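You operate a simulated robot arm through the tools that you are given. There is no shell and no other tool.

Carry out the task below with a simulated two-armed robot. There is one attempt and no reset: what you move stays moved.

Task
Fill the flask on the drip tray to its ring with water.
Fine: 50 ml strokes; park the spout and stopper the flask again after; spill nothing; leave the blue dispenser as it is.
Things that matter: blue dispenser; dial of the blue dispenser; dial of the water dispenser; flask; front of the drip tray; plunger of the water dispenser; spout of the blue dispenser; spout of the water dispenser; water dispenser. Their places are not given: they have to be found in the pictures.

The check looks at the end state, three seconds after you hand in, the way a careful person would. Anything else that was tipped, shoved, dropped, spilled or broken makes it a failure. A push-on lid holds only when it is set on centred and level and pressed home; a screw cap is set on level and turned clockwise until tight.

Robot
Two 7-joint arms with fingered hands on one trunk that stands fixed in place. Base frame: the origin is at the foot of the trunk, x ahead of it, y to its left, z up; the work surface is at about z = 88.2. Readings come in cm, rad, newtons and seconds.
The left shoulder is at [2.1, 10.4, 144.6], the right one opposite. With the tool pointing down near the work surface each hand reaches from about 10 to 44 cm from the base axis, measured 20 degrees to its own side. Payload 2.4 kg a hand.
The TCP of each hand is the grasp point between the finger pads, 1.7 cm short of the fingertips. In the tool frame z runs along the fingers and y along their closing line. Largest opening 8.8 cm; the body of the gripper starts 4.7 cm behind the TCP. The gripper is a hand of 2 fingers: y runs from the thumb to the fingers, the wrist lies at [0, 0, -16.5] in the tool frame.
Orientation is that of the tool frame in the base frame, as a unit quaternion [x, y, z, w]. With the fingers straight down and closing along the base's y, the tool's x points along the base's -x, its y along +y and its z along -z.

Tools
- The arms move only by the tool drive_tool. It takes "left_commands", "right_commands" or both (then of equal length, played together; a hand with none holds still); each is a list of rows, each a list of 2 entries, a list of its own where there are three numbers: the shift along the tool's x, y, z in cm, then the turn, a rotation vector about the tool's x, y, z in rad. In form: [[[x, y, z], [rx, ry, rz]], ...]. A call has 1 to 20 rows; each row is the pose to reach, as a shift and turn from the pose commanded when the call began, along the tool's axes at that moment. Rows are played at 5 a second. More than 5 cm and 0.15 rad between two rows, and nothing of the call is played. A pose out of reach is approached as far as the arm can. The call stops where the force on the tool passes 40 N (or 10 N more than at its start, if that is more) or the arm is blocked; 0.2 s more then pass. In this call time passes only in rows, and 0.2 s behind the last. It gives the time, the measured TCP pose, the force on the tool (base axes), the opening and the grip force at its end, in the units of the frame above (readings bear some noise), with the torque about the TCP (base axes, N m) and any sound that the robot's microphone picked up.
- Cameras (640 x 400 px; columns grow to the right, rows downward): "scene" is now at [9.72, -3.51, 140.77]; the picture's right is [-0.45, -0.89, 0.00], its down [0.26, -0.13, -0.96] and it looks along [0.85, -0.43, 0.30] (base axes); focal length 214 px, centre (320, 200). "left" rides on the left gripper at [-5, 0.3, -6.3] in its tool frame; the picture's right is [-0.06, -1.00, 0.00], its down [0.78, -0.05, -0.62] and it looks along [0.62, -0.04, 0.79] (tool axes); focal length 275 px, centre (320, 200). "right" rides on the right gripper at [5, 0.3, -6.3] in its tool frame; the picture's right is [-0.06, 1.00, 0.00], its down [-0.78, -0.05, -0.62] and it looks along [-0.62, -0.04, 0.79] (tool axes); focal length 275 px, centre (320, 200).
- grab_frame(camera): a new picture of that camera. It takes no simulated time.
- move_column(by): slides the trunk up (or, below 0, down) by that many cm; the arms and the scene camera ride with it, the base frame stays. It gives what a move gives, with no picture.
- curl_fingers(finger1, thumb_bend, hand): sets how far each is bent, from 0 (flat) to 100 (curled in); at 30 the hand is open as for a grip, at 70 the pads meet at the TCP. One left out holds its place. A second passes; each finger stops where it meets its share of the squeeze, and holds until it gets a number again. It is the only way to open and close the hand. It gives what a move gives, with no picture; readings hold the bend of each and the force on the fingers (four entries, about 0 where the hand has none), thumb and palm.
- pan_tilt(pan, tilt): turns the head with the scene camera to pan (to the left, within 1.047 rad either way) and tilt (down, from -0.506 to 1.204), counted from straight ahead of the robot. It gives what a move gives.
- measure_at(camera, pixels): for up to 12 pixels [column, row] of the newest picture of that camera ("zoom" is the newest enlarged one), the place [x, y, z] in the base frame of the surface seen there, good to about 0.3 cm. It takes no simulated time.
- zoom(camera, box): a new picture of the part [left, top, right, bottom] of that camera's present view, enlarged. It takes no simulated time.
- finish_job(): hands the job in; it is judged then, once.

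Open the grippers and draw the arms clear of the work before you hand the job in, unless the task says otherwise.

The tools are called after "Request:" by a JSON object that holds its "name" and its "arguments". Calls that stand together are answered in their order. drive_tool: Moves the arms, as the interface text tells. Its arguments: {"type":"object","properties":{"left_commands":{"type":"array","items":{"type":"array"}},"right_commands":{"type":"array","items":{"type":"array"}}},"required":[]} The other tools are called the same way: move_column (by) slides the trunk up or down; curl_fingers (finger1, thumb_bend, hand) moves the fingers one by one; pan_tilt (pan, tilt) turns the head that bears the scene camera; grab_frame (camera) takes a picture; measure_at (camera, pixels) gives the place of the surface under pixels of a picture; zoom (camera, box) takes an enlarged picture of a part of a camera's view; finish_job () hands the job in.

At the start:

```text
time: 0.0
left_position: [35.68, -0.73, 149.75]
left_tcp_rot: [0.0, 1.0, 0.0, 0.0]
left_contact_force: [0.0, -0.4, 0.3]
left_moment: [0.03, -0.02, 0.0]
left_finger_gap: 8.8
left_finger_force: 0.1
left_shape: jaw
left_bend: [30.0, 30.0]
left_finger forces: [0.0, 0.0, 0.1, 0.1, 0.0, 0.0]
right_position: [31.38, -36.72, 154.96]
right_tcp_rot: [-0.001, 1.0, 0.0, -0.001]
right_contact_force: [0.1, 0.8, 0.3]
right_moment: [0.0, 0.0, -0.01]
right_finger_gap: 8.8
right_finger_force: 0.0
right_shape: jaw
right_bend: [30.0, 30.0]
right_finger forces: [0.0, 0.1, 0.0, 0.0, 0.0, 0.0]
trunk travel left (down, up): [-67.5, 17.5]
head pan, tilt: [-1.051, 0.15]
```

scene: 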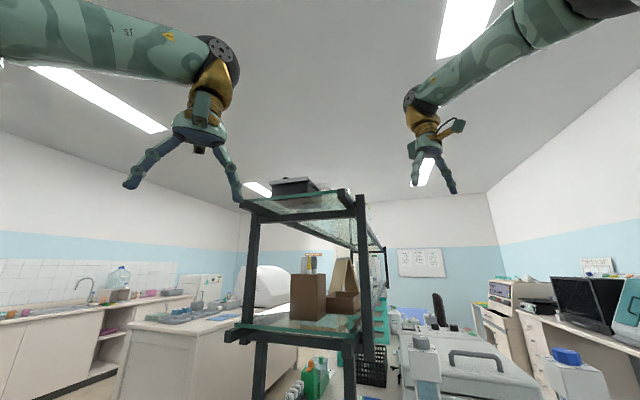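
right: 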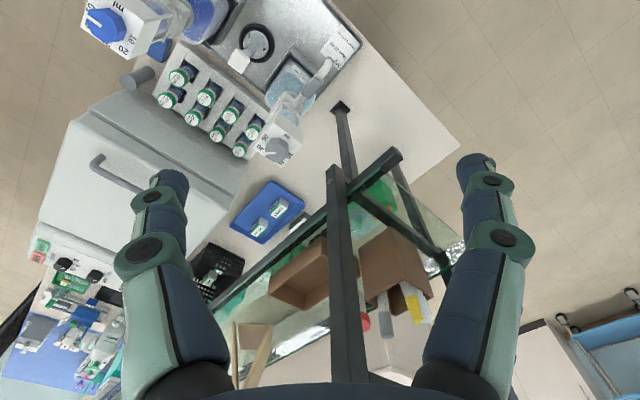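
left: 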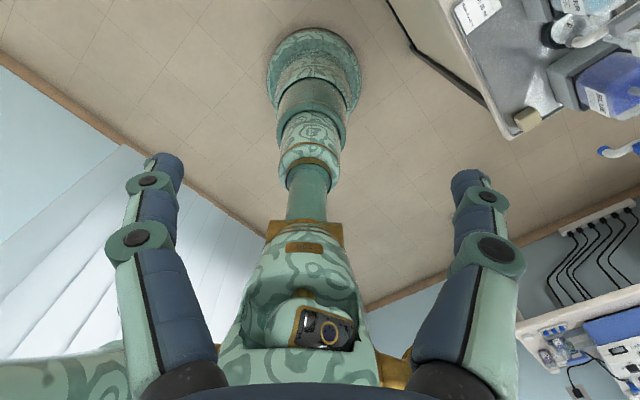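

The head is turned far to the right and looks over the bench; the right hand camera shows a tray with dispensers at top. I turn the head ahead and down to find the work area.

Request:
{"name": "pan_tilt", "arguments": {"pan": -0.3, "tilt": 0.9}}

Request:
{"name": "grab_frame", "arguments": {"camera": "scene"}}

```text
time: 1.1
left_position: [35.6, -0.74, 149.67]
left_tcp_rot: [0.0, 1.0, 0.0, 0.0]
left_contact_force: [-0.8, -0.4, -0.4]
left_moment: [0.07, -0.03, 0.01]
left_finger_gap: 8.79
left_finger_force: 0.1
left_shape: jaw
left_bend: [30.0, 30.0]
left_finger forces: [0.0, 0.0, 0.1, 0.1, 0.0, 0.1]
right_position: [31.42, -36.61, 154.82]
right_tcp_rot: [0.0, 1.0, 0.0, 0.0]
right_contact_force: [0.6, -0.5, 0.1]
right_moment: [0.02, -0.01, 0.0]
right_finger_gap: 8.8
right_finger_force: 0.0
right_shape: jaw
right_bend: [30.0, 30.0]
right_finger forces: [0.0, 0.0, 0.0, 0.0, 0.1, 0.1]
trunk travel left (down, up): [-67.5, 17.5]
head pan, tilt: [-0.3, 0.901]
```

```text
taken
```

scene: 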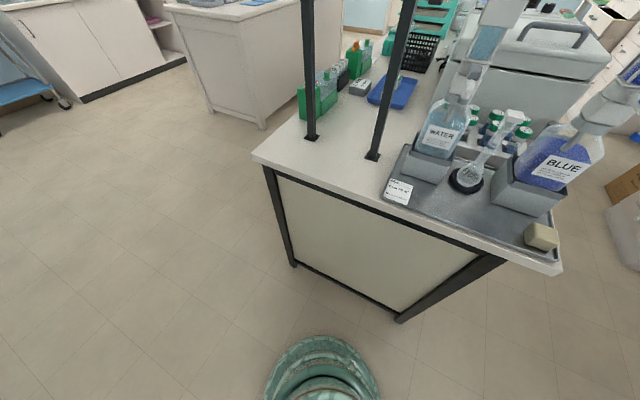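

The drip tray is at the right of the picture with the WATER bottle near (440,130), flask at (470,180), BLUE at (555,165). I pan the head toward it.

Request:
{"name": "pan_tilt", "arguments": {"pan": -0.75, "tilt": 0.75}}

Request:
{"name": "grab_frame", "arguments": {"camera": "scene"}}

Request:
{"name": "zoom", "arguments": {"camera": "scene", "box": [200, 60, 440, 300]}}

```text
time: 2.0
left_position: [35.66, -0.79, 149.73]
left_tcp_rot: [-0.001, 1.0, 0.0, 0.0]
left_contact_force: [-0.1, 0.5, -0.6]
left_moment: [0.0, -0.03, 0.01]
left_finger_gap: 8.79
left_finger_force: 0.1
left_shape: jaw
left_bend: [30.0, 30.0]
left_finger forces: [0.0, 0.0, 0.0, 0.0, 0.0, 0.1]
right_position: [31.47, -36.64, 154.88]
right_tcp_rot: [-0.001, 1.0, 0.0, 0.0]
right_contact_force: [-0.1, -0.7, 0.5]
right_moment: [0.02, 0.01, -0.01]
right_finger_gap: 8.82
right_finger_force: 0.0
right_shape: jaw
right_bend: [30.0, 30.0]
right_finger forces: [0.0, 0.0, 0.0, 0.1, 0.0, 0.1]
trunk travel left (down, up): [-67.5, 17.5]
head pan, tilt: [-0.75, 0.75]
```

```text
taken
```

scene: 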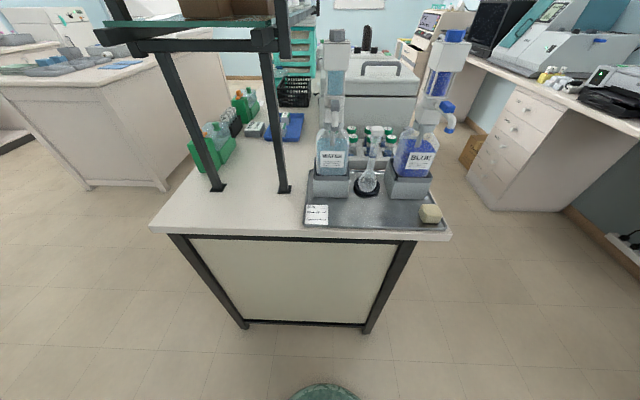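

```text
1.67 times, centred on (320, 180) of scene
```

zoom: 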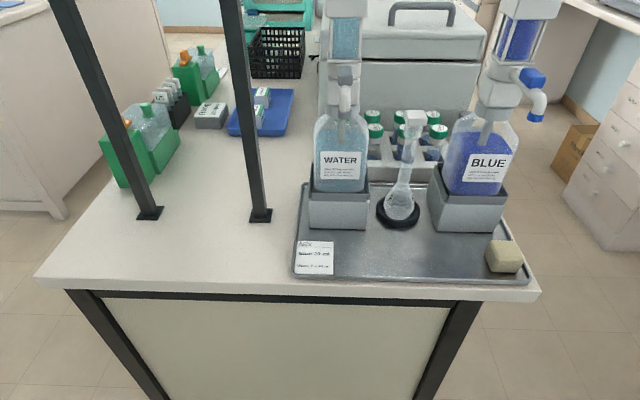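

Request:
{"name": "zoom", "arguments": {"camera": "scene", "box": [290, 20, 470, 132]}}

Request:
{"name": "zoom", "arguments": {"camera": "scene", "box": [290, 120, 460, 235]}}

Request:
{"name": "grab_frame", "arguments": {"camera": "right"}}

Request:
{"name": "measure_at", "arguments": {"camera": "scene", "pixels": [[337, 36], [334, 80], [334, 105], [332, 160], [368, 165], [368, 183], [376, 132], [305, 225], [444, 228], [430, 213], [453, 38], [440, 105]]}}

```text
3.56 times, centred on (380, 76) of scene
```

zoom: 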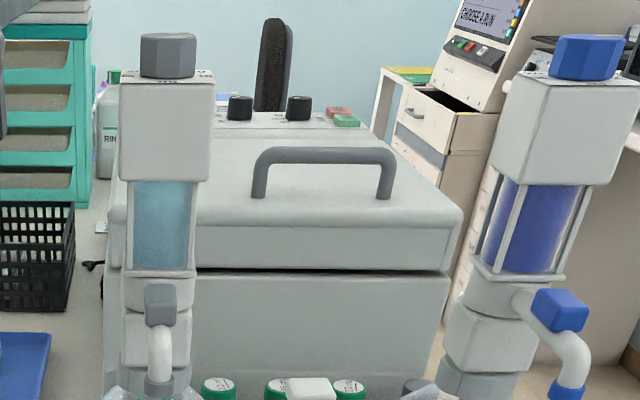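

```text
3.48 times, centred on (375, 178) of scene
```

zoom: 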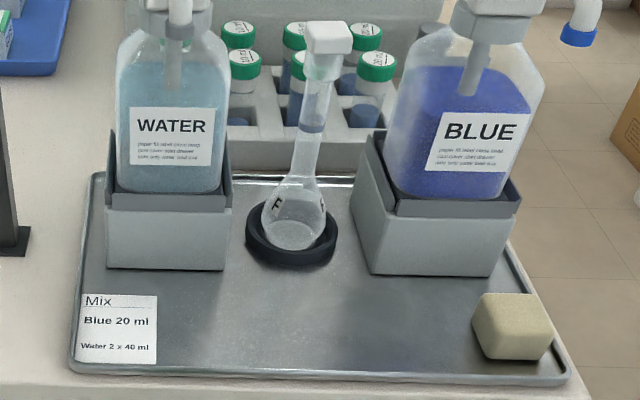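

```text
taken
```

right: 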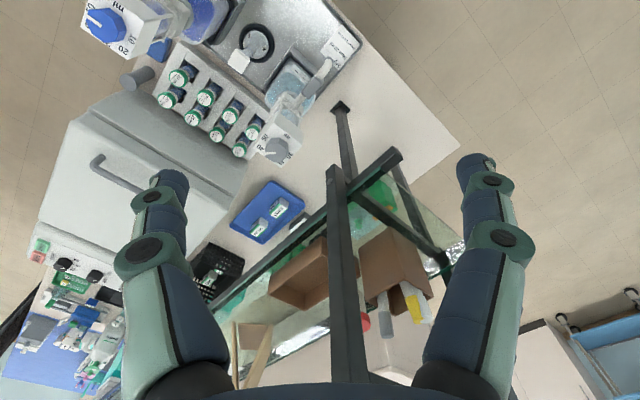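

```text
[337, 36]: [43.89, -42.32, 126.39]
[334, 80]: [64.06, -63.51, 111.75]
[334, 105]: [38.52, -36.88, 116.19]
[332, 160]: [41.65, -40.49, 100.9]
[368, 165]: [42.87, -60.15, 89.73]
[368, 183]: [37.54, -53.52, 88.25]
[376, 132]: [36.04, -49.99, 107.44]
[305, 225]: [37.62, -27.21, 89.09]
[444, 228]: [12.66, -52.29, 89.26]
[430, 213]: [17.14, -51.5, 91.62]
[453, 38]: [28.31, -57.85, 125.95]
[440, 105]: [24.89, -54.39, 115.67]
```

The water dispenser (grey knob at (337,36)) and the blue one (blue knob at (453,38)) are found, flask with white stopper at (376,132). I zoom from both cameras to read dials, spouts and flask.

Request:
{"name": "zoom", "arguments": {"camera": "right", "box": [230, 60, 350, 170]}}

Request:
{"name": "zoom", "arguments": {"camera": "right", "box": [80, 0, 200, 75]}}

Request:
{"name": "zoom", "arguments": {"camera": "scene", "box": [345, 120, 395, 200]}}

Request:
{"name": "zoom", "arguments": {"camera": "scene", "box": [305, 25, 365, 125]}}

```text
3.64 times, centred on (290, 115) of right
```

zoom: 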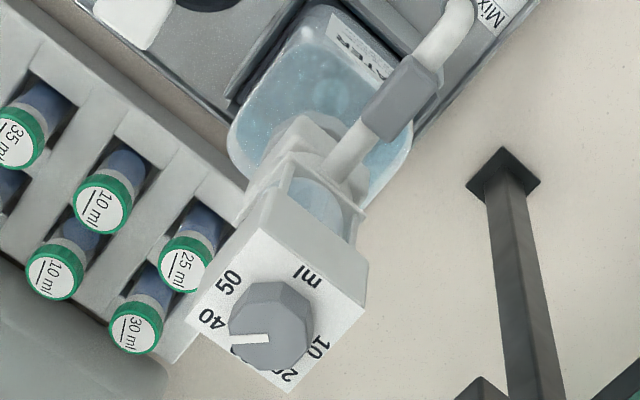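

```text
5.33 times, centred on (140, 38) of right
```

zoom: 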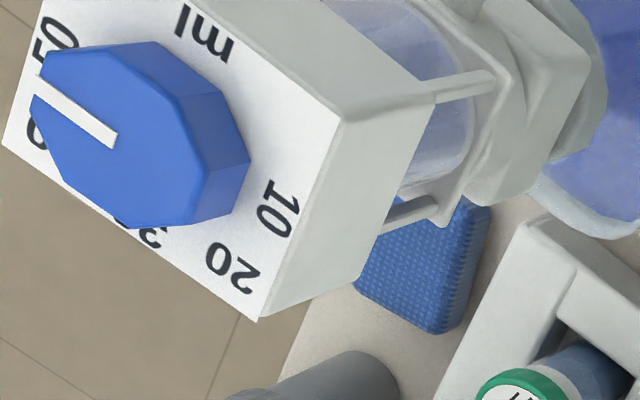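

```text
5.00 times, centred on (370, 160) of scene
```

zoom: 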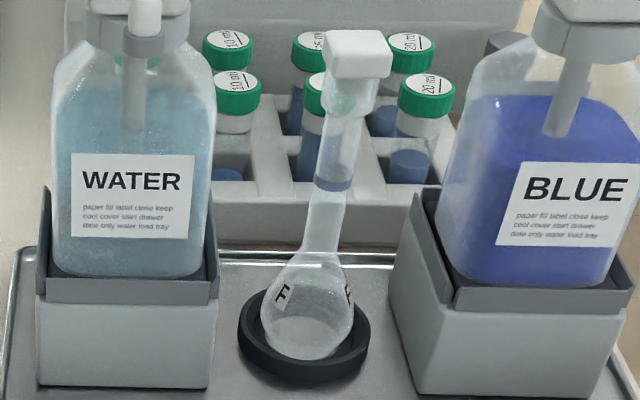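

```text
4.00 times, centred on (335, 75) of scene
```

zoom: 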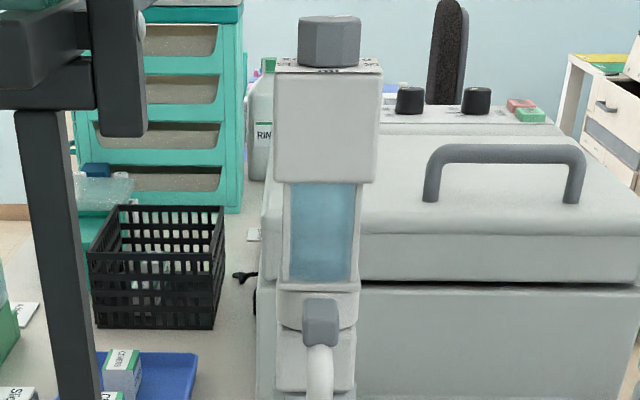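

The water dial's white pointer sits near 35–40, blue near 40–50; the water spout points to the tray front. I measure more points: shelf legs, dispenser edges, spouts, flask.

Request:
{"name": "measure_at", "arguments": {"camera": "scene", "pixels": [[218, 187], [284, 189], [264, 40], [288, 40], [316, 15], [326, 55], [347, 55], [337, 52], [330, 91], [332, 126], [345, 189], [315, 189]]}}

Request:
{"name": "measure_at", "arguments": {"camera": "right", "pixels": [[277, 150], [262, 148], [292, 135], [276, 165], [342, 45], [322, 66], [308, 88], [258, 42], [239, 62], [345, 105], [338, 175], [395, 155]]}}

```text
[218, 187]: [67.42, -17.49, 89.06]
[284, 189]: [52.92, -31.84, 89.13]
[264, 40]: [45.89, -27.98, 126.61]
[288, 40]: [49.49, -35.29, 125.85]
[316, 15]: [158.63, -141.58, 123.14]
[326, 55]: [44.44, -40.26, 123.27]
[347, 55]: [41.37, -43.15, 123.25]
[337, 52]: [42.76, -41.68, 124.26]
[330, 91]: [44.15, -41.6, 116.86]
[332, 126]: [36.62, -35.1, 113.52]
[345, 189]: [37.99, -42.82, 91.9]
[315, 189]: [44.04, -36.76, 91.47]
```

```text
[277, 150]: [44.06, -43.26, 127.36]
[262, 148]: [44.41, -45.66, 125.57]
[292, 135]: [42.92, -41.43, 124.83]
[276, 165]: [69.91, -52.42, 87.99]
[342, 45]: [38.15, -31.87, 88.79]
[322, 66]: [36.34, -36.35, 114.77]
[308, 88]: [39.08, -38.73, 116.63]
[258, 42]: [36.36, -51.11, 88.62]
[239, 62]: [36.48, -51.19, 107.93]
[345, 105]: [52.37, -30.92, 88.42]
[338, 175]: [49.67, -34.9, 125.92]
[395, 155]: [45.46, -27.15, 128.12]
```

Measurements: water column axis near (43,-42), dial top z≈128, spout block near (39,-39,116), stopper near (36.4,-51,107.9), and shelf deck corner near (49.5,-35,126). I yaw the right hand 45° so that it faces the tray, drawing back a little for a better view.

Request:
{"name": "drive_tool", "arguments": {"right_commands": [[[0.5, 1, 0], [0, 0, 0.13]], [[1, 2, 0], [0, 0, 0.26]], [[1.2, 3.5, 0], [0, 0, 0.39]], [[1.4, 5, 0], [0, 0, 0.52]], [[1.4, 6, 0], [0, 0, 0.65]], [[1.4, 6.7, 0], [0, 0, 0.785]]]}}

Request:
{"name": "grab_frame", "arguments": {"camera": "right"}}

Request:
{"name": "grab_frame", "arguments": {"camera": "scene"}}

```text
time: 3.4
left_position: [35.71, -0.76, 149.73]
left_tcp_rot: [0.0, 1.0, 0.0, 0.0]
left_contact_force: [-0.1, -0.3, -0.1]
left_moment: [0.01, 0.0, 0.02]
left_finger_gap: 8.79
left_finger_force: 0.1
left_shape: jaw
left_bend: [30.0, 30.0]
left_finger forces: [0.0, 0.0, 0.1, 0.0, 0.0, 0.0]
right_position: [30.1, -29.89, 154.95]
right_tcp_rot: [0.383, 0.924, 0.0, 0.0]
right_contact_force: [-1.1, -0.3, 0.8]
right_moment: [0.03, -0.01, 0.0]
right_finger_gap: 8.8
right_finger_force: 0.2
right_shape: jaw
right_bend: [30.0, 30.0]
right_finger forces: [0.1, 0.1, 0.0, 0.0, 0.1, 0.1]
trunk travel left (down, up): [-67.5, 17.5]
head pan, tilt: [-0.75, 0.75]
```

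```text
taken
```

right: 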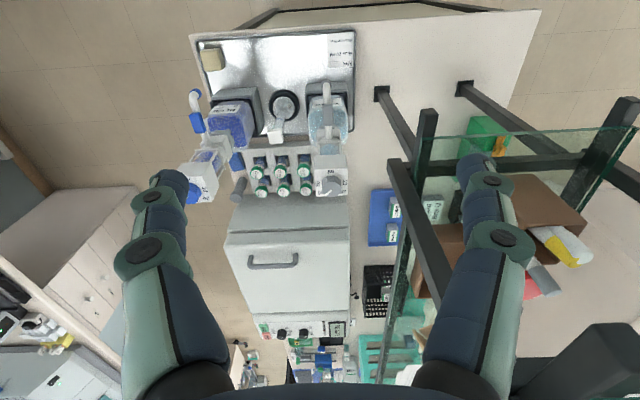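

```text
taken
```

scene: 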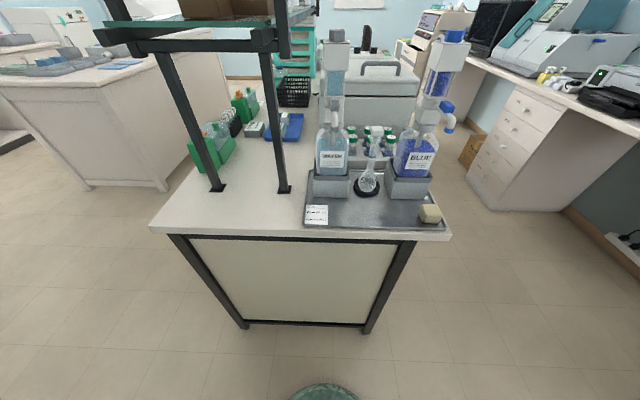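

The view is now aligned with the tray; water dial at (332,182), flask stopper at (278,137). I zoom in on each and measure.

Request:
{"name": "zoom", "arguments": {"camera": "right", "box": [295, 140, 365, 205]}}

Request:
{"name": "zoom", "arguments": {"camera": "right", "box": [180, 70, 360, 205]}}

Request:
{"name": "measure_at", "arguments": {"camera": "right", "pixels": [[332, 183], [317, 194], [347, 194], [317, 170], [347, 170], [326, 87], [328, 105], [327, 125], [285, 102], [277, 137], [425, 115], [420, 160]]}}

Request:
{"name": "zoom", "arguments": {"camera": "right", "box": [165, 140, 235, 205]}}

```text
6.15 times, centred on (330, 172) of right
```

zoom: 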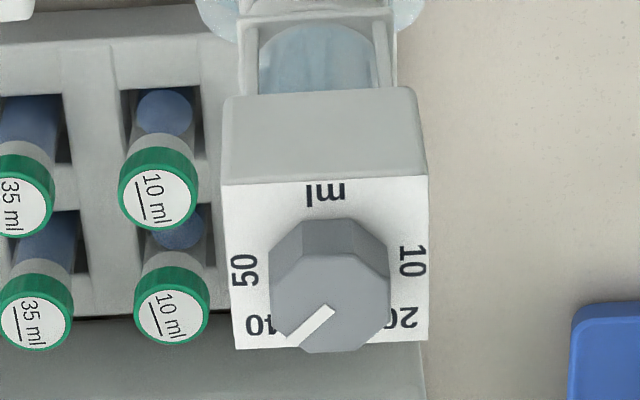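

```text
2.96 times, centred on (270, 138) of right
```

zoom: 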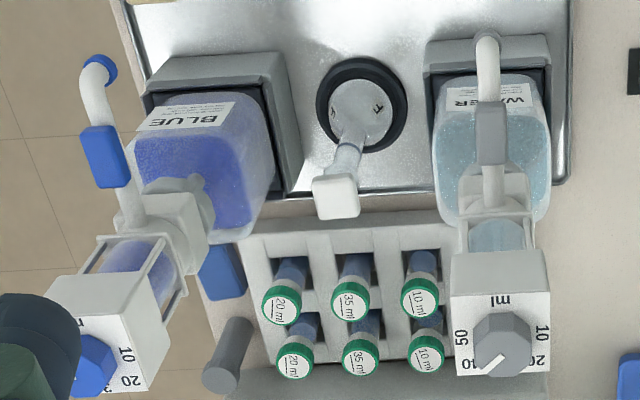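

```text
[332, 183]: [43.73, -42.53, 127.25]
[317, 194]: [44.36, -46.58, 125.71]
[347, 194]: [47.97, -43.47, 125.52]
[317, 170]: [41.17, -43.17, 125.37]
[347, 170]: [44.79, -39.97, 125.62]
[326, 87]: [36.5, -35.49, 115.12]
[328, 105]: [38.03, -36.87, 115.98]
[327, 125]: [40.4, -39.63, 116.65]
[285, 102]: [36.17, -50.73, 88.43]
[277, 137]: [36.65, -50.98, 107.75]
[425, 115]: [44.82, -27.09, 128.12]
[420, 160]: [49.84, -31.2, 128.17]
```

```text
6.15 times, centred on (200, 172) of right
```

zoom: 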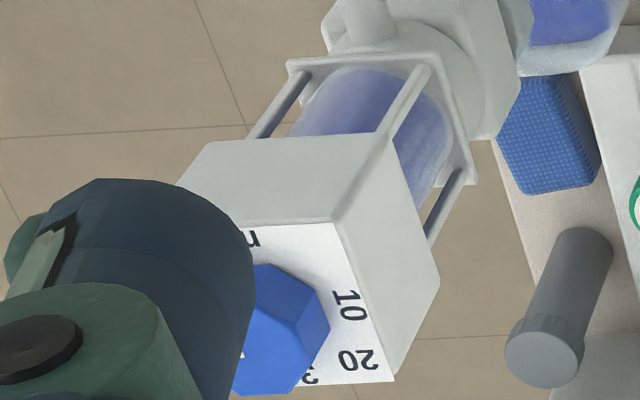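

Water head box centre ≈ (44.5,-43.3), 4.7 cm square, top z 125.6; flask sits at the same radius (11 cm) from the axis as the spout, 90° round. I measure the spout tip, stopper and flask details on the scene picture.

Request:
{"name": "zoom", "arguments": {"camera": "scene", "box": [310, 90, 400, 146]}}

Request:
{"name": "measure_at", "arguments": {"camera": "scene", "pixels": [[337, 100], [336, 108], [338, 115], [339, 130], [339, 140], [339, 146], [377, 128], [371, 130], [383, 130], [376, 140], [374, 157], [368, 178]]}}

```text
7.11 times, centred on (355, 118) of scene
```

zoom: 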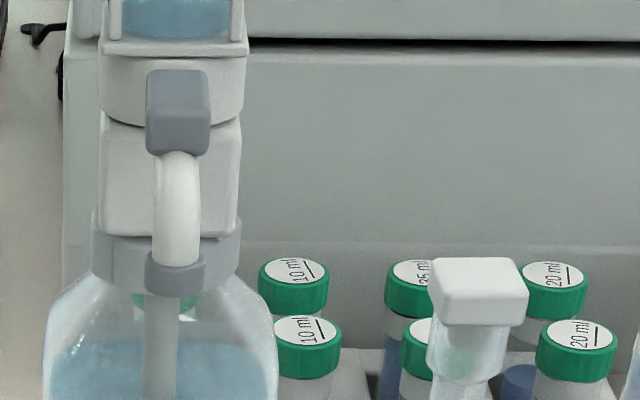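

```text
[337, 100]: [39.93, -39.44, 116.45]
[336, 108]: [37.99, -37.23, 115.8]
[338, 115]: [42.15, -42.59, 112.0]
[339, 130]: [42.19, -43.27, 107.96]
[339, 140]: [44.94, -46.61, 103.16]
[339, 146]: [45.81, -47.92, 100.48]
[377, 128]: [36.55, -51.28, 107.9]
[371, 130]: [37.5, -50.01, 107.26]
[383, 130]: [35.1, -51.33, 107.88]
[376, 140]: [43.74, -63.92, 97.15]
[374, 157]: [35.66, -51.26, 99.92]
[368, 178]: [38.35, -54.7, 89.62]
```

The spout tip ends near z≈113 and the dial pointer reads 40, so it needs 45° clockwise (seen from above) to reach 50. Before going in, I measure the shelf frame near the hand's path.

Request:
{"name": "measure_at", "arguments": {"camera": "right", "pixels": [[429, 112], [422, 140], [415, 160], [391, 165], [400, 185], [415, 225], [440, 290], [470, 160], [560, 160], [395, 270], [400, 225], [625, 105]]}}

Request:
{"name": "zoom", "arguments": {"camera": "right", "box": [340, 60, 640, 320]}}

```text
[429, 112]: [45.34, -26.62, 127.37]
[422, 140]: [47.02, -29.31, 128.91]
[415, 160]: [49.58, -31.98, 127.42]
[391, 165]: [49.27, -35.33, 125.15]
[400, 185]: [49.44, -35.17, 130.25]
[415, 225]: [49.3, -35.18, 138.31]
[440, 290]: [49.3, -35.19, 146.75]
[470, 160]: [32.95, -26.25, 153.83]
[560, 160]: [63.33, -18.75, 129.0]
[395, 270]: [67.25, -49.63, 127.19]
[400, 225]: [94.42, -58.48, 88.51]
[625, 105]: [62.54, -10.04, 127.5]
```

```text
1.54 times, centred on (490, 190) of right
```

zoom: 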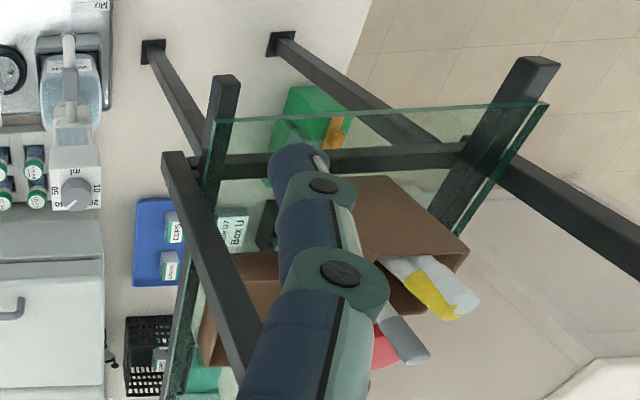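

A shelf post stands at (49.3,-35.2) from z 125 to 147+, 9 cm left of the dial axis, so I narrow the fingers first, then hover above the water dial.

Request:
{"name": "curl_fingers", "arguments": {"hand": "right", "finger1": 48, "thumb_bend": 48}}

Request:
{"name": "drive_tool", "arguments": {"right_commands": [[[-2.8, 0.13, 2.6], [0, 0, 0]], [[-5.6, 0.26, 5.1], [0, 0, 0]], [[-8.4, 0.4, 7.7], [0, 0, 0]], [[-11.2, 0.53, 10.3], [0, 0, 0]], [[-14.0, 0.66, 12.8], [0, 0, 0]], [[-16.8, 0.8, 15.4], [0, 0, 0]], [[-19.6, 0.92, 18.0], [0, 0, 0]]]}}

Request:
{"name": "grab_frame", "arguments": {"camera": "right"}}

Request:
{"name": "grab_frame", "arguments": {"camera": "scene"}}

```text
time: 4.4
left_position: [35.55, -0.75, 149.73]
left_tcp_rot: [-0.001, 1.0, 0.001, 0.0]
left_contact_force: [-0.4, -0.4, -0.8]
left_moment: [0.0, 0.0, 0.04]
left_finger_gap: 8.77
left_finger_force: 0.0
left_shape: jaw
left_bend: [30.0, 30.0]
left_finger forces: [0.1, 0.0, 0.1, 0.0, 0.0, 0.0]
right_position: [30.15, -29.92, 154.76]
right_tcp_rot: [0.383, 0.924, -0.001, 0.0]
right_contact_force: [-0.1, 0.0, 0.4]
right_moment: [0.03, 0.01, 0.01]
right_finger_gap: 4.42
right_finger_force: 0.0
right_shape: fingers
right_bend: [48.0, 48.0]
right_finger forces: [0.0, 0.0, 0.0, 0.1, 0.1, 0.0]
trunk travel left (down, up): [-67.5, 17.5]
head pan, tilt: [-0.75, 0.75]
```

```text
time: 6.0
left_position: [35.81, -0.72, 149.66]
left_tcp_rot: [0.0, 1.0, 0.0, -0.001]
left_contact_force: [0.1, -0.2, 0.7]
left_moment: [0.04, 0.02, 0.02]
left_finger_gap: 8.81
left_finger_force: 0.0
left_shape: jaw
left_bend: [30.0, 30.0]
left_finger forces: [0.0, 0.0, 0.1, 0.1, 0.0, 0.0]
right_position: [45.03, -43.53, 136.71]
right_tcp_rot: [0.382, 0.924, 0.0, 0.0]
right_contact_force: [-0.1, 0.1, 0.5]
right_moment: [0.01, 0.01, 0.01]
right_finger_gap: 4.39
right_finger_force: 0.0
right_shape: fingers
right_bend: [48.0, 48.0]
right_finger forces: [0.0, 0.0, 0.1, 0.0, 0.0, 0.1]
trunk travel left (down, up): [-67.5, 17.5]
head pan, tilt: [-0.75, 0.75]
```

```text
taken
```

right: 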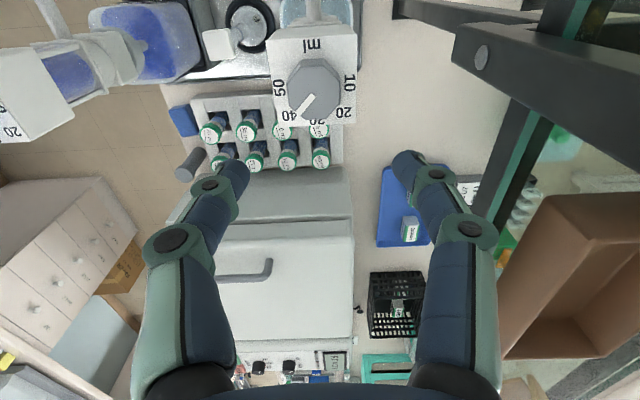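

```text
taken
```

scene: 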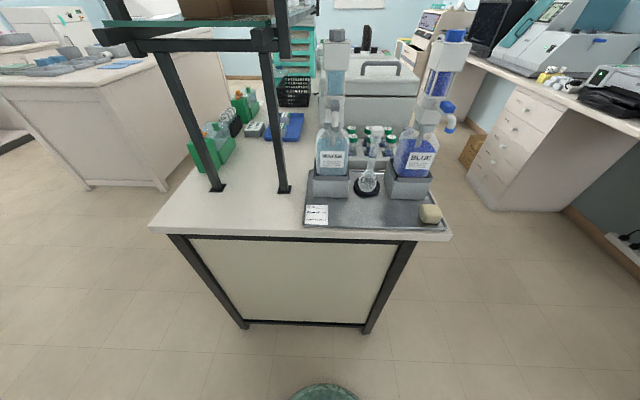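

The hover pose gives a clear view of the dial (pointer toward 40 at lower left of knob, knob centre ≈ (314,90)). I zoom and measure the dial and the nearby post.

Request:
{"name": "zoom", "arguments": {"camera": "right", "box": [260, 20, 370, 130]}}

Request:
{"name": "measure_at", "arguments": {"camera": "right", "pixels": [[314, 90], [289, 90], [339, 90], [314, 70], [314, 112], [274, 40], [356, 33], [277, 128], [355, 122], [470, 50], [460, 40], [540, 30]]}}

Request:
{"name": "drive_tool", "arguments": {"right_commands": [[[0, 0, 0], [0, 0, 0]]]}}

```text
3.64 times, centred on (315, 75) of right
```

zoom: 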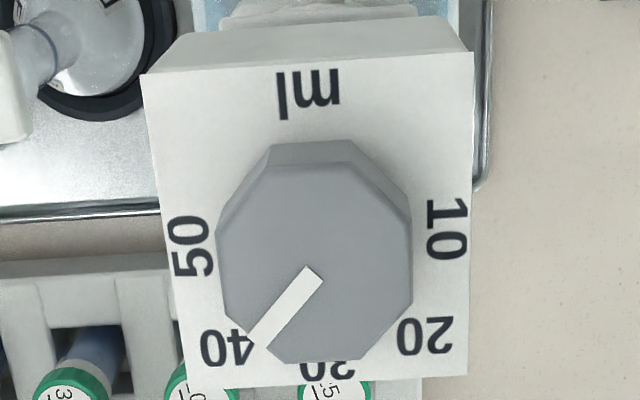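

```text
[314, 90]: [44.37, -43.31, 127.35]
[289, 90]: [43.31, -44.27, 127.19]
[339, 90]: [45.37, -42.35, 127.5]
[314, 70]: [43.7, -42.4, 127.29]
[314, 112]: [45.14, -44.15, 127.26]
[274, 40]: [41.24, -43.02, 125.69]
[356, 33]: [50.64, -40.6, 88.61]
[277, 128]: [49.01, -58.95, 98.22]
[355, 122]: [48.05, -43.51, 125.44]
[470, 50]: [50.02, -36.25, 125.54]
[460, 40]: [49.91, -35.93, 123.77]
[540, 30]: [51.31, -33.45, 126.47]
```

```text
time: 6.4
left_position: [35.78, -0.75, 149.69]
left_tcp_rot: [0.001, 1.0, -0.001, 0.0]
left_contact_force: [-0.2, -0.4, -0.1]
left_moment: [-0.03, 0.03, -0.04]
left_finger_gap: 8.81
left_finger_force: 0.1
left_shape: jaw
left_bend: [30.0, 30.0]
left_finger forces: [0.1, 0.0, 0.0, 0.0, 0.1, 0.0]
right_position: [44.89, -43.4, 136.74]
right_tcp_rot: [0.382, 0.924, 0.0, 0.0]
right_contact_force: [-0.6, 0.0, 0.7]
right_moment: [0.02, -0.01, 0.0]
right_finger_gap: 4.42
right_finger_force: 0.0
right_shape: fingers
right_bend: [48.0, 48.0]
right_finger forces: [0.0, 0.0, 0.0, 0.0, 0.1, 0.1]
trunk travel left (down, up): [-67.5, 17.5]
head pan, tilt: [-0.75, 0.75]
```

Knob axis is at (44.4,-43.3), width 2.8 cm, top z 127.3, pointer on 40. I correct the hover position by (-0.55,+0.17), and turn the hand back 45° so the dial can be turned clockwise 45° after gripping.

Request:
{"name": "drive_tool", "arguments": {"right_commands": [[[0.2, -0.1, 0], [0, 0, -0.13]], [[0.4, -0.2, 0], [0, 0, -0.26]], [[0.51, -0.27, 0], [0, 0, -0.39]], [[0.51, -0.27, 0], [0, 0, -0.52]], [[0.51, -0.27, 0], [0, 0, -0.65]], [[0.51, -0.27, 0], [0, 0, -0.785]], [[0.51, -0.27, 0], [0, 0, -0.785]]]}}

Request:
{"name": "grab_frame", "arguments": {"camera": "right"}}

```text
time: 8.0
left_position: [35.64, -0.75, 149.8]
left_tcp_rot: [0.0, 1.0, 0.0, 0.0]
left_contact_force: [0.8, -0.2, -0.4]
left_moment: [0.0, 0.03, 0.04]
left_finger_gap: 8.8
left_finger_force: 0.0
left_shape: jaw
left_bend: [30.0, 30.0]
left_finger forces: [0.0, 0.0, 0.1, 0.1, 0.0, 0.0]
right_position: [44.09, -43.06, 136.88]
right_tcp_rot: [-0.002, 1.0, -0.001, 0.0]
right_contact_force: [0.7, -0.2, 0.1]
right_moment: [0.0, 0.04, 0.0]
right_finger_gap: 4.41
right_finger_force: 0.0
right_shape: fingers
right_bend: [48.0, 48.0]
right_finger forces: [0.0, 0.0, 0.0, 0.0, 0.0, 0.0]
trunk travel left (down, up): [-67.5, 17.5]
head pan, tilt: [-0.75, 0.75]
```

```text
taken
```

right: 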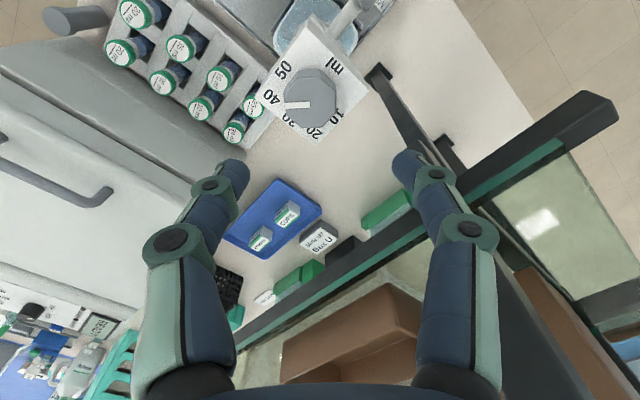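

The reading says (44.09,-43.06), slightly off the target; I take another still reading to average the noise.

Request:
{"name": "drive_tool", "arguments": {"right_commands": [[[0, 0, 0], [0, 0, 0]]]}}

Request:
{"name": "measure_at", "arguments": {"camera": "right", "pixels": [[311, 97], [287, 98], [335, 97], [311, 75], [311, 120]]}}

Request:
{"name": "zoom", "arguments": {"camera": "right", "box": [245, 10, 385, 150]}}

```text
time: 8.4
left_position: [35.72, -0.76, 149.74]
left_tcp_rot: [0.001, 1.0, 0.001, 0.001]
left_contact_force: [-0.3, -0.9, 0.0]
left_moment: [0.0, -0.04, -0.02]
left_finger_gap: 8.8
left_finger_force: 0.1
left_shape: jaw
left_bend: [30.0, 30.0]
left_finger forces: [0.0, 0.1, 0.0, 0.1, 0.1, 0.0]
right_position: [44.15, -43.05, 136.94]
right_tcp_rot: [-0.001, 1.0, -0.001, 0.0]
right_contact_force: [-0.2, 0.4, 0.2]
right_moment: [-0.01, 0.06, 0.02]
right_finger_gap: 4.44
right_finger_force: 0.0
right_shape: fingers
right_bend: [48.0, 48.0]
right_finger forces: [0.0, 0.1, 0.1, 0.0, 0.0, 0.1]
trunk travel left (down, up): [-67.5, 17.5]
head pan, tilt: [-0.75, 0.75]
```

```text
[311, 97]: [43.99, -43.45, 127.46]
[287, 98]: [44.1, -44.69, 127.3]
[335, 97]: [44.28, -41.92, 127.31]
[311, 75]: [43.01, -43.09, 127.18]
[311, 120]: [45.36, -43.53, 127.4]
```

```text
2.86 times, centred on (315, 80) of right
```

zoom: 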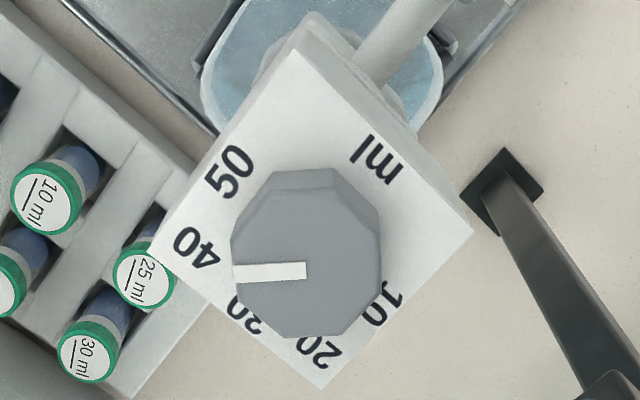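

Knob centre averages (44.25,-43.3), top 127.3; flats are square to the closing line. I shift by (0.15,-0.25) and descend to TCP z≈127.8 (fingertips just above the dial face).

Request:
{"name": "drive_tool", "arguments": {"right_commands": [[[-0.15, -0.25, 2.5], [0, 0, 0]], [[-0.15, -0.25, 5], [0, 0, 0]], [[-0.15, -0.25, 7], [0, 0, 0]], [[-0.15, -0.25, 8.3], [0, 0, 0]], [[-0.15, -0.25, 9.1], [0, 0, 0]], [[-0.15, -0.25, 9.1], [0, 0, 0]]]}}

Request:
{"name": "grab_frame", "arguments": {"camera": "right"}}

Request:
{"name": "zoom", "arguments": {"camera": "scene", "box": [290, 0, 390, 62]}}

```text
time: 9.8
left_position: [35.69, -0.82, 149.72]
left_tcp_rot: [0.0, 1.0, 0.0, 0.0]
left_contact_force: [-0.2, 0.1, 0.4]
left_moment: [0.01, 0.0, -0.03]
left_finger_gap: 8.79
left_finger_force: 0.0
left_shape: jaw
left_bend: [30.0, 30.0]
left_finger forces: [0.0, 0.1, 0.1, 0.1, 0.0, 0.0]
right_position: [44.11, -43.27, 127.92]
right_tcp_rot: [-0.001, 1.0, 0.0, 0.001]
right_contact_force: [-0.9, 0.1, -0.3]
right_moment: [-0.01, 0.02, -0.03]
right_finger_gap: 4.41
right_finger_force: 0.0
right_shape: fingers
right_bend: [48.0, 48.0]
right_finger forces: [0.1, 0.0, 0.0, 0.0, 0.0, 0.0]
trunk travel left (down, up): [-67.5, 17.5]
head pan, tilt: [-0.75, 0.75]
```

```text
taken
```

right: 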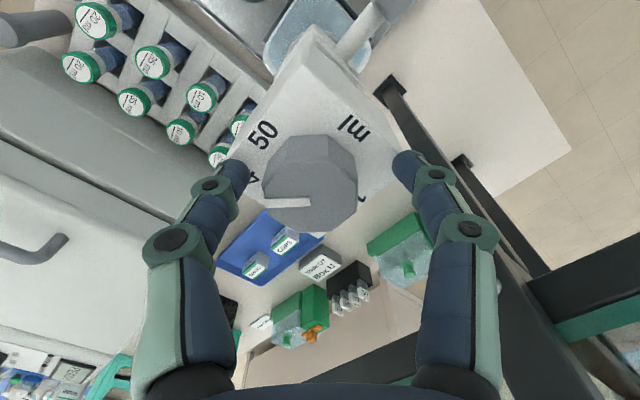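

```text
6.40 times, centred on (340, 31) of scene
```

zoom: 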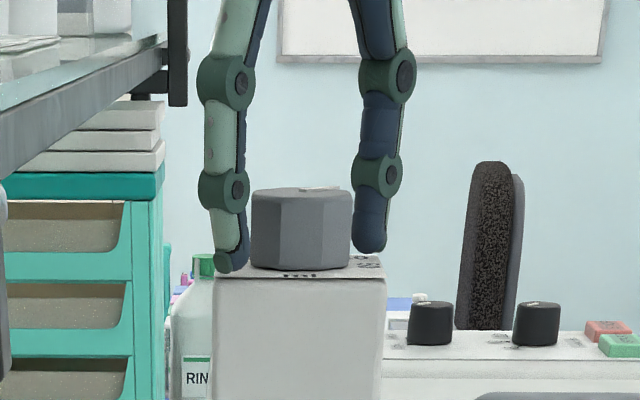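

Fingers straddle the knob; it sits about 0.25 cm toward the thumb side (knob centre column ≈311 vs 320), so I shift by -0.25 along tool y and close gently.

Request:
{"name": "drive_tool", "arguments": {"right_commands": [[[0, -0.25, 0], [0, 0, 0]], [[0, -0.25, 0], [0, 0, 0]]]}}

Request:
{"name": "curl_fingers", "arguments": {"hand": "right", "finger1": 60, "thumb_bend": 60}}

Request:
{"name": "grab_frame", "arguments": {"camera": "right"}}

```text
time: 10.4
left_position: [35.72, -0.7, 149.78]
left_tcp_rot: [0.001, 1.0, 0.0, 0.0]
left_contact_force: [-0.1, -0.8, 0.3]
left_moment: [0.01, 0.05, 0.02]
left_finger_gap: 8.8
left_finger_force: 0.1
left_shape: jaw
left_bend: [30.0, 30.0]
left_finger forces: [0.0, 0.0, 0.0, 0.0, 0.0, 0.0]
right_position: [44.08, -43.56, 127.79]
right_tcp_rot: [-0.001, 1.0, 0.0, 0.0]
right_contact_force: [0.9, -0.9, -0.8]
right_moment: [0.0, 0.02, -0.01]
right_finger_gap: 4.42
right_finger_force: 0.1
right_shape: fingers
right_bend: [48.0, 48.0]
right_finger forces: [0.0, 0.1, 0.1, 0.1, 0.0, 0.0]
trunk travel left (down, up): [-67.5, 17.5]
head pan, tilt: [-0.75, 0.75]
```

```text
time: 11.4
left_position: [35.66, -0.69, 149.66]
left_tcp_rot: [0.0, 1.0, 0.0, 0.0]
left_contact_force: [0.0, -0.4, 0.3]
left_moment: [0.01, 0.0, -0.02]
left_finger_gap: 8.78
left_finger_force: 0.0
left_shape: jaw
left_bend: [30.0, 30.0]
left_finger forces: [0.1, 0.0, 0.0, 0.0, 0.0, 0.1]
right_position: [44.2, -43.44, 127.69]
right_tcp_rot: [-0.001, 1.0, 0.0, 0.0]
right_contact_force: [-0.4, -1.0, 0.1]
right_moment: [0.03, 0.01, -0.02]
right_finger_gap: 2.37
right_finger_force: 1.4
right_shape: fingers
right_bend: [58.0, 58.0]
right_finger forces: [1.0, 0.0, 0.0, 0.1, 1.9, 0.1]
trunk travel left (down, up): [-67.5, 17.5]
head pan, tilt: [-0.75, 0.75]
```

```text
taken
```

right: 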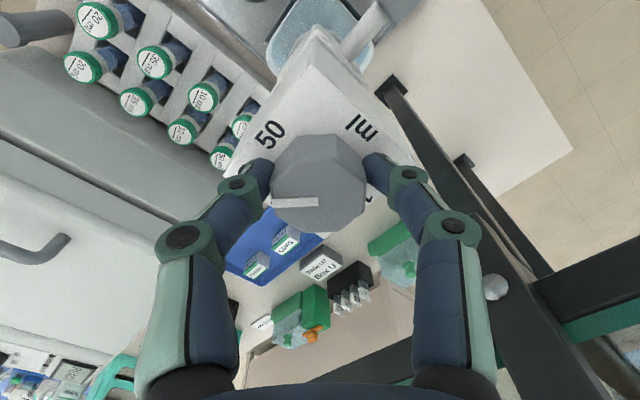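

Both fingers touch the knob at bend 58 with 1.4 N; I squeeze a little more before turning.

Request:
{"name": "curl_fingers", "arguments": {"hand": "right", "finger1": 68, "thumb_bend": 68}}

```text
time: 12.4
left_position: [35.69, -0.91, 149.72]
left_tcp_rot: [0.0, 1.0, 0.0, -0.001]
left_contact_force: [-0.3, 0.8, 0.3]
left_moment: [0.02, -0.01, 0.01]
left_finger_gap: 8.83
left_finger_force: 0.1
left_shape: jaw
left_bend: [30.0, 30.0]
left_finger forces: [0.0, 0.0, 0.0, 0.1, 0.0, 0.1]
right_position: [44.21, -43.49, 127.89]
right_tcp_rot: [-0.001, 1.0, 0.0, 0.001]
right_contact_force: [0.4, -2.0, 0.5]
right_moment: [-0.01, -0.03, 0.02]
right_finger_gap: 2.18
right_finger_force: 5.0
right_shape: fingers
right_bend: [59.0, 62.0]
right_finger forces: [4.1, 0.0, 0.0, 0.1, 5.9, 0.0]
trunk travel left (down, up): [-67.5, 17.5]
head pan, tilt: [-0.75, 0.75]
```

Grip is about 5 N. I recentre by +0.12 in y and turn the knob clockwise (+z of the tool) about 0.8 rad in small steps, then check.

Request:
{"name": "drive_tool", "arguments": {"right_commands": [[[0, 0.12, 0], [0, 0, 0]], [[0, 0.12, 0], [0, 0, 0.1]], [[0, 0.12, 0], [0, 0, 0.2]], [[0, 0.12, 0], [0, 0, 0.3]], [[0, 0.12, 0], [0, 0, 0.4]]]}}

Request:
{"name": "zoom", "arguments": {"camera": "right", "box": [230, 60, 410, 260]}}

```text
time: 13.6
left_position: [35.8, -0.7, 149.71]
left_tcp_rot: [0.0, 1.0, -0.001, -0.001]
left_contact_force: [0.4, 0.9, 0.1]
left_moment: [-0.01, -0.02, 0.01]
left_finger_gap: 8.82
left_finger_force: 0.0
left_shape: jaw
left_bend: [30.0, 30.0]
left_finger forces: [0.0, 0.0, 0.0, 0.1, 0.0, 0.1]
right_position: [44.19, -43.49, 127.84]
right_tcp_rot: [0.2, 0.98, 0.0, -0.001]
right_contact_force: [-1.2, -1.1, -0.2]
right_moment: [-0.02, 0.03, -0.02]
right_finger_gap: 2.18
right_finger_force: 4.7
right_shape: fingers
right_bend: [59.0, 62.0]
right_finger forces: [4.4, 0.0, 0.0, 0.1, 5.4, 0.0]
trunk travel left (down, up): [-67.5, 17.5]
head pan, tilt: [-0.75, 0.75]
```

```text
2.00 times, centred on (320, 160) of right
```

zoom: 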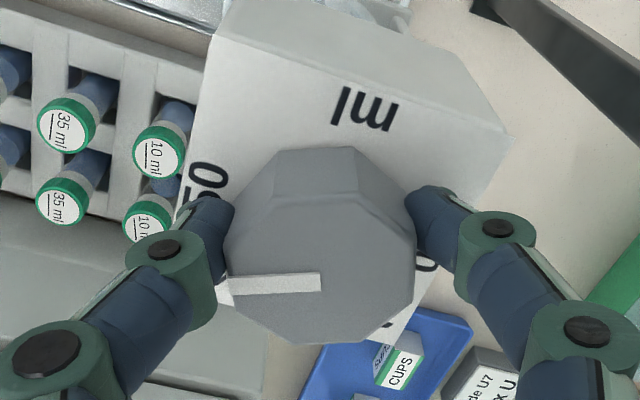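

The knob turns with the hand (pointer stays left in the hand's view). I turn on through the remaining ~0.4 rad.

Request:
{"name": "drive_tool", "arguments": {"right_commands": [[[0, 0, 0], [0, 0, 0.1]], [[0, 0, 0], [0, 0, 0.2]], [[0, 0, 0], [0, 0, 0.3]], [[0, 0, 0], [0, 0, 0.385]]]}}

Request:
{"name": "zoom", "arguments": {"camera": "right", "box": [230, 60, 410, 260]}}

```text
time: 14.6
left_position: [35.69, -0.64, 149.83]
left_tcp_rot: [0.001, 1.0, 0.0, 0.0]
left_contact_force: [0.5, 0.2, 0.2]
left_moment: [0.01, -0.03, -0.02]
left_finger_gap: 8.79
left_finger_force: 0.0
left_shape: jaw
left_bend: [30.0, 30.0]
left_finger forces: [0.1, 0.1, 0.0, 0.0, 0.1, 0.0]
right_position: [44.31, -43.35, 127.77]
right_tcp_rot: [0.383, 0.924, 0.0, 0.0]
right_contact_force: [-0.7, 0.4, 0.3]
right_moment: [0.01, 0.02, 0.01]
right_finger_gap: 2.17
right_finger_force: 4.7
right_shape: fingers
right_bend: [59.0, 63.0]
right_finger forces: [4.7, 0.1, 0.1, 0.1, 5.1, 0.1]
trunk travel left (down, up): [-67.5, 17.5]
head pan, tilt: [-0.75, 0.75]
```

```text
2.00 times, centred on (320, 160) of right
```

zoom: 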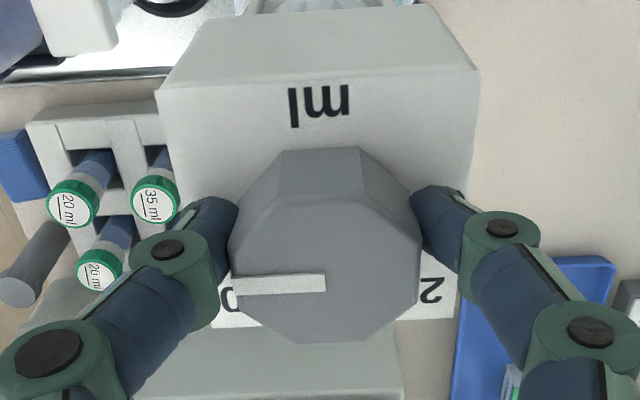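

The pointer now lies toward the tray's right, where "50" is. I open the fingers and rise to check the dial.

Request:
{"name": "curl_fingers", "arguments": {"hand": "right", "finger1": 48, "thumb_bend": 48}}

Request:
{"name": "drive_tool", "arguments": {"right_commands": [[[0, 0, -2], [0, 0, 0]], [[0, 0, -5], [0, 0, 0]], [[0, 0, -8], [0, 0, 0]], [[0, 0, -8], [0, 0, 0]]]}}

Request:
{"name": "zoom", "arguments": {"camera": "right", "box": [260, 20, 370, 130]}}

Request:
{"name": "grab_frame", "arguments": {"camera": "right"}}

```text
time: 15.6
left_position: [35.66, -0.75, 149.78]
left_tcp_rot: [-0.001, 1.0, 0.0, 0.0]
left_contact_force: [0.3, 0.3, -1.1]
left_moment: [0.01, 0.0, -0.01]
left_finger_gap: 8.78
left_finger_force: 0.1
left_shape: jaw
left_bend: [30.0, 30.0]
left_finger forces: [0.0, 0.1, 0.0, 0.1, 0.1, 0.1]
right_position: [44.25, -43.31, 127.79]
right_tcp_rot: [0.382, 0.924, 0.0, 0.0]
right_contact_force: [0.8, -0.8, 0.5]
right_moment: [-0.01, -0.01, -0.03]
right_finger_gap: 4.33
right_finger_force: 0.1
right_shape: fingers
right_bend: [48.0, 48.0]
right_finger forces: [0.0, 0.0, 0.1, 0.0, 0.1, 0.1]
trunk travel left (down, up): [-67.5, 17.5]
head pan, tilt: [-0.75, 0.75]
```

```text
time: 16.6
left_position: [35.79, -0.64, 149.64]
left_tcp_rot: [-0.001, 1.0, -0.001, 0.0]
left_contact_force: [-0.3, 0.1, 0.2]
left_moment: [0.0, -0.03, -0.02]
left_finger_gap: 8.79
left_finger_force: 0.0
left_shape: jaw
left_bend: [30.0, 30.0]
left_finger forces: [0.0, 0.0, 0.0, 0.0, 0.0, 0.0]
right_position: [44.24, -43.37, 135.77]
right_tcp_rot: [0.382, 0.924, 0.0, 0.0]
right_contact_force: [-0.5, 0.1, 0.6]
right_moment: [0.01, 0.0, -0.02]
right_finger_gap: 4.31
right_finger_force: 0.1
right_shape: fingers
right_bend: [48.0, 48.0]
right_finger forces: [0.0, 0.0, 0.1, 0.0, 0.0, 0.0]
trunk travel left (down, up): [-67.5, 17.5]
head pan, tilt: [-0.75, 0.75]
```

```text
3.64 times, centred on (315, 75) of right
```

zoom: 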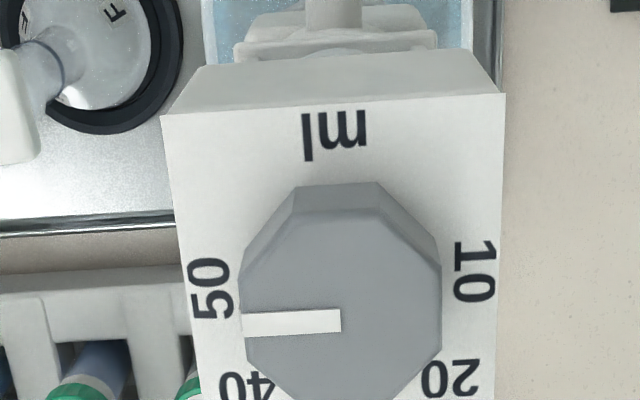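

```text
taken
```

right: 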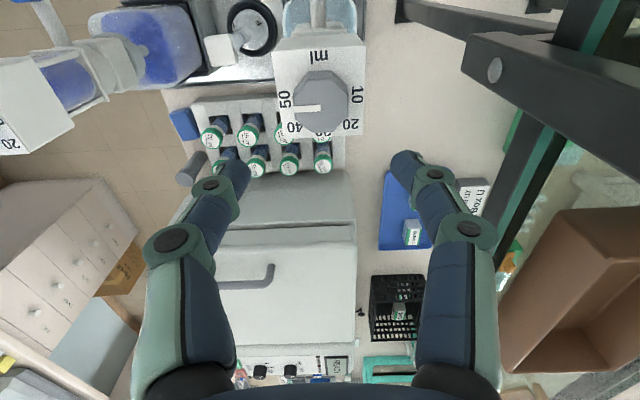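

The dial now points at 50. Next the stopper: I move the right hand over to hover between the dispensers at (35.5,-49.5), staying at z≈136, then lower the trunk.

Request:
{"name": "drive_tool", "arguments": {"right_commands": [[[1.5, -1.5, -0.5], [0, 0, 0]], [[3, -4, -1], [0, 0, 0]], [[3.5, -7, -1], [0, 0, 0]], [[3.8, -10.5, -1], [0, 0, 0]], [[3.8, -10.5, -1], [0, 0, 0]]]}}

Request:
{"name": "grab_frame", "arguments": {"camera": "right"}}

Request:
{"name": "grab_frame", "arguments": {"camera": "scene"}}

```text
time: 17.8
left_position: [35.71, -0.71, 149.7]
left_tcp_rot: [0.0, 1.0, 0.0, 0.001]
left_contact_force: [0.0, 0.2, -0.6]
left_moment: [0.0, 0.0, 0.0]
left_finger_gap: 8.79
left_finger_force: 0.0
left_shape: jaw
left_bend: [30.0, 30.0]
left_finger forces: [0.1, 0.0, 0.0, 0.0, 0.0, 0.0]
right_position: [34.17, -48.08, 136.78]
right_tcp_rot: [0.382, 0.924, 0.0, 0.001]
right_contact_force: [-0.9, 0.2, -0.4]
right_moment: [-0.01, 0.0, -0.01]
right_finger_gap: 4.31
right_finger_force: 0.1
right_shape: fingers
right_bend: [48.0, 48.0]
right_finger forces: [0.0, 0.0, 0.1, 0.0, 0.0, 0.1]
trunk travel left (down, up): [-67.5, 17.5]
head pan, tilt: [-0.75, 0.75]
```

```text
taken
```

right: 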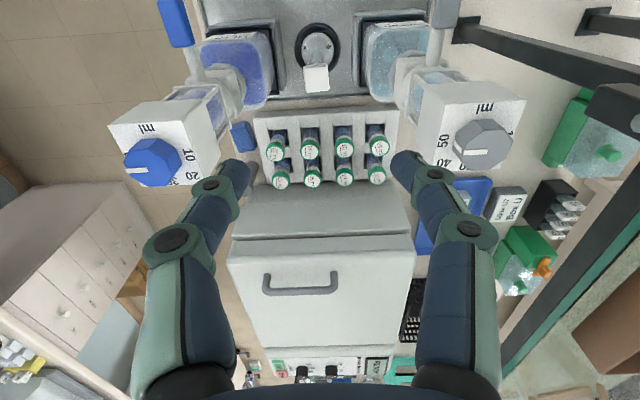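

```text
taken
```

scene: 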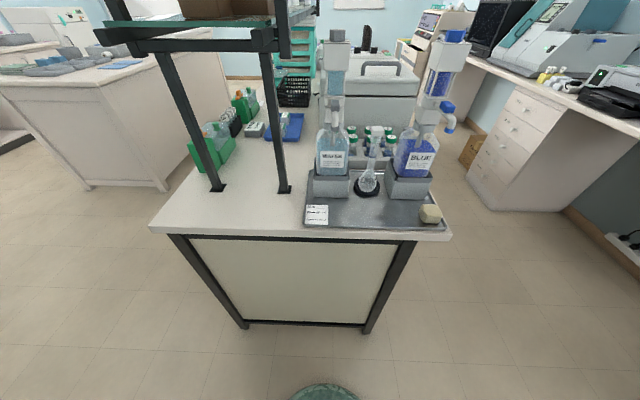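

The hand hovers between the two heads. I measure the blue head's and water head's near edges and the stopper before lowering.

Request:
{"name": "measure_at", "arguments": {"camera": "right", "pixels": [[110, 123], [200, 112], [217, 165], [440, 100], [525, 98], [436, 165], [317, 75], [307, 68], [328, 68], [315, 90], [318, 38], [150, 160]]}}

Request:
{"name": "zoom", "arguments": {"camera": "right", "box": [280, 10, 360, 100]}}

```text
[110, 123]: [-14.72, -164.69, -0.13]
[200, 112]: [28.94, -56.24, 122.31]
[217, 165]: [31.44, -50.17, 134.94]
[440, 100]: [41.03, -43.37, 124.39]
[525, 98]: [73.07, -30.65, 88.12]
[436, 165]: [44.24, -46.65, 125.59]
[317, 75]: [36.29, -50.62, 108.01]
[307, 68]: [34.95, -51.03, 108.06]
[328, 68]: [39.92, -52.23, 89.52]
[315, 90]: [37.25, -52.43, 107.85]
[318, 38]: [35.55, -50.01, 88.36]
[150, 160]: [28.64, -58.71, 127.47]
```

```text
4.44 times, centred on (320, 55) of right
```

zoom: 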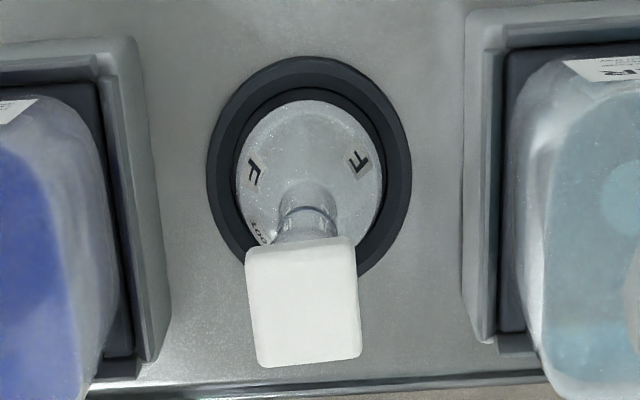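

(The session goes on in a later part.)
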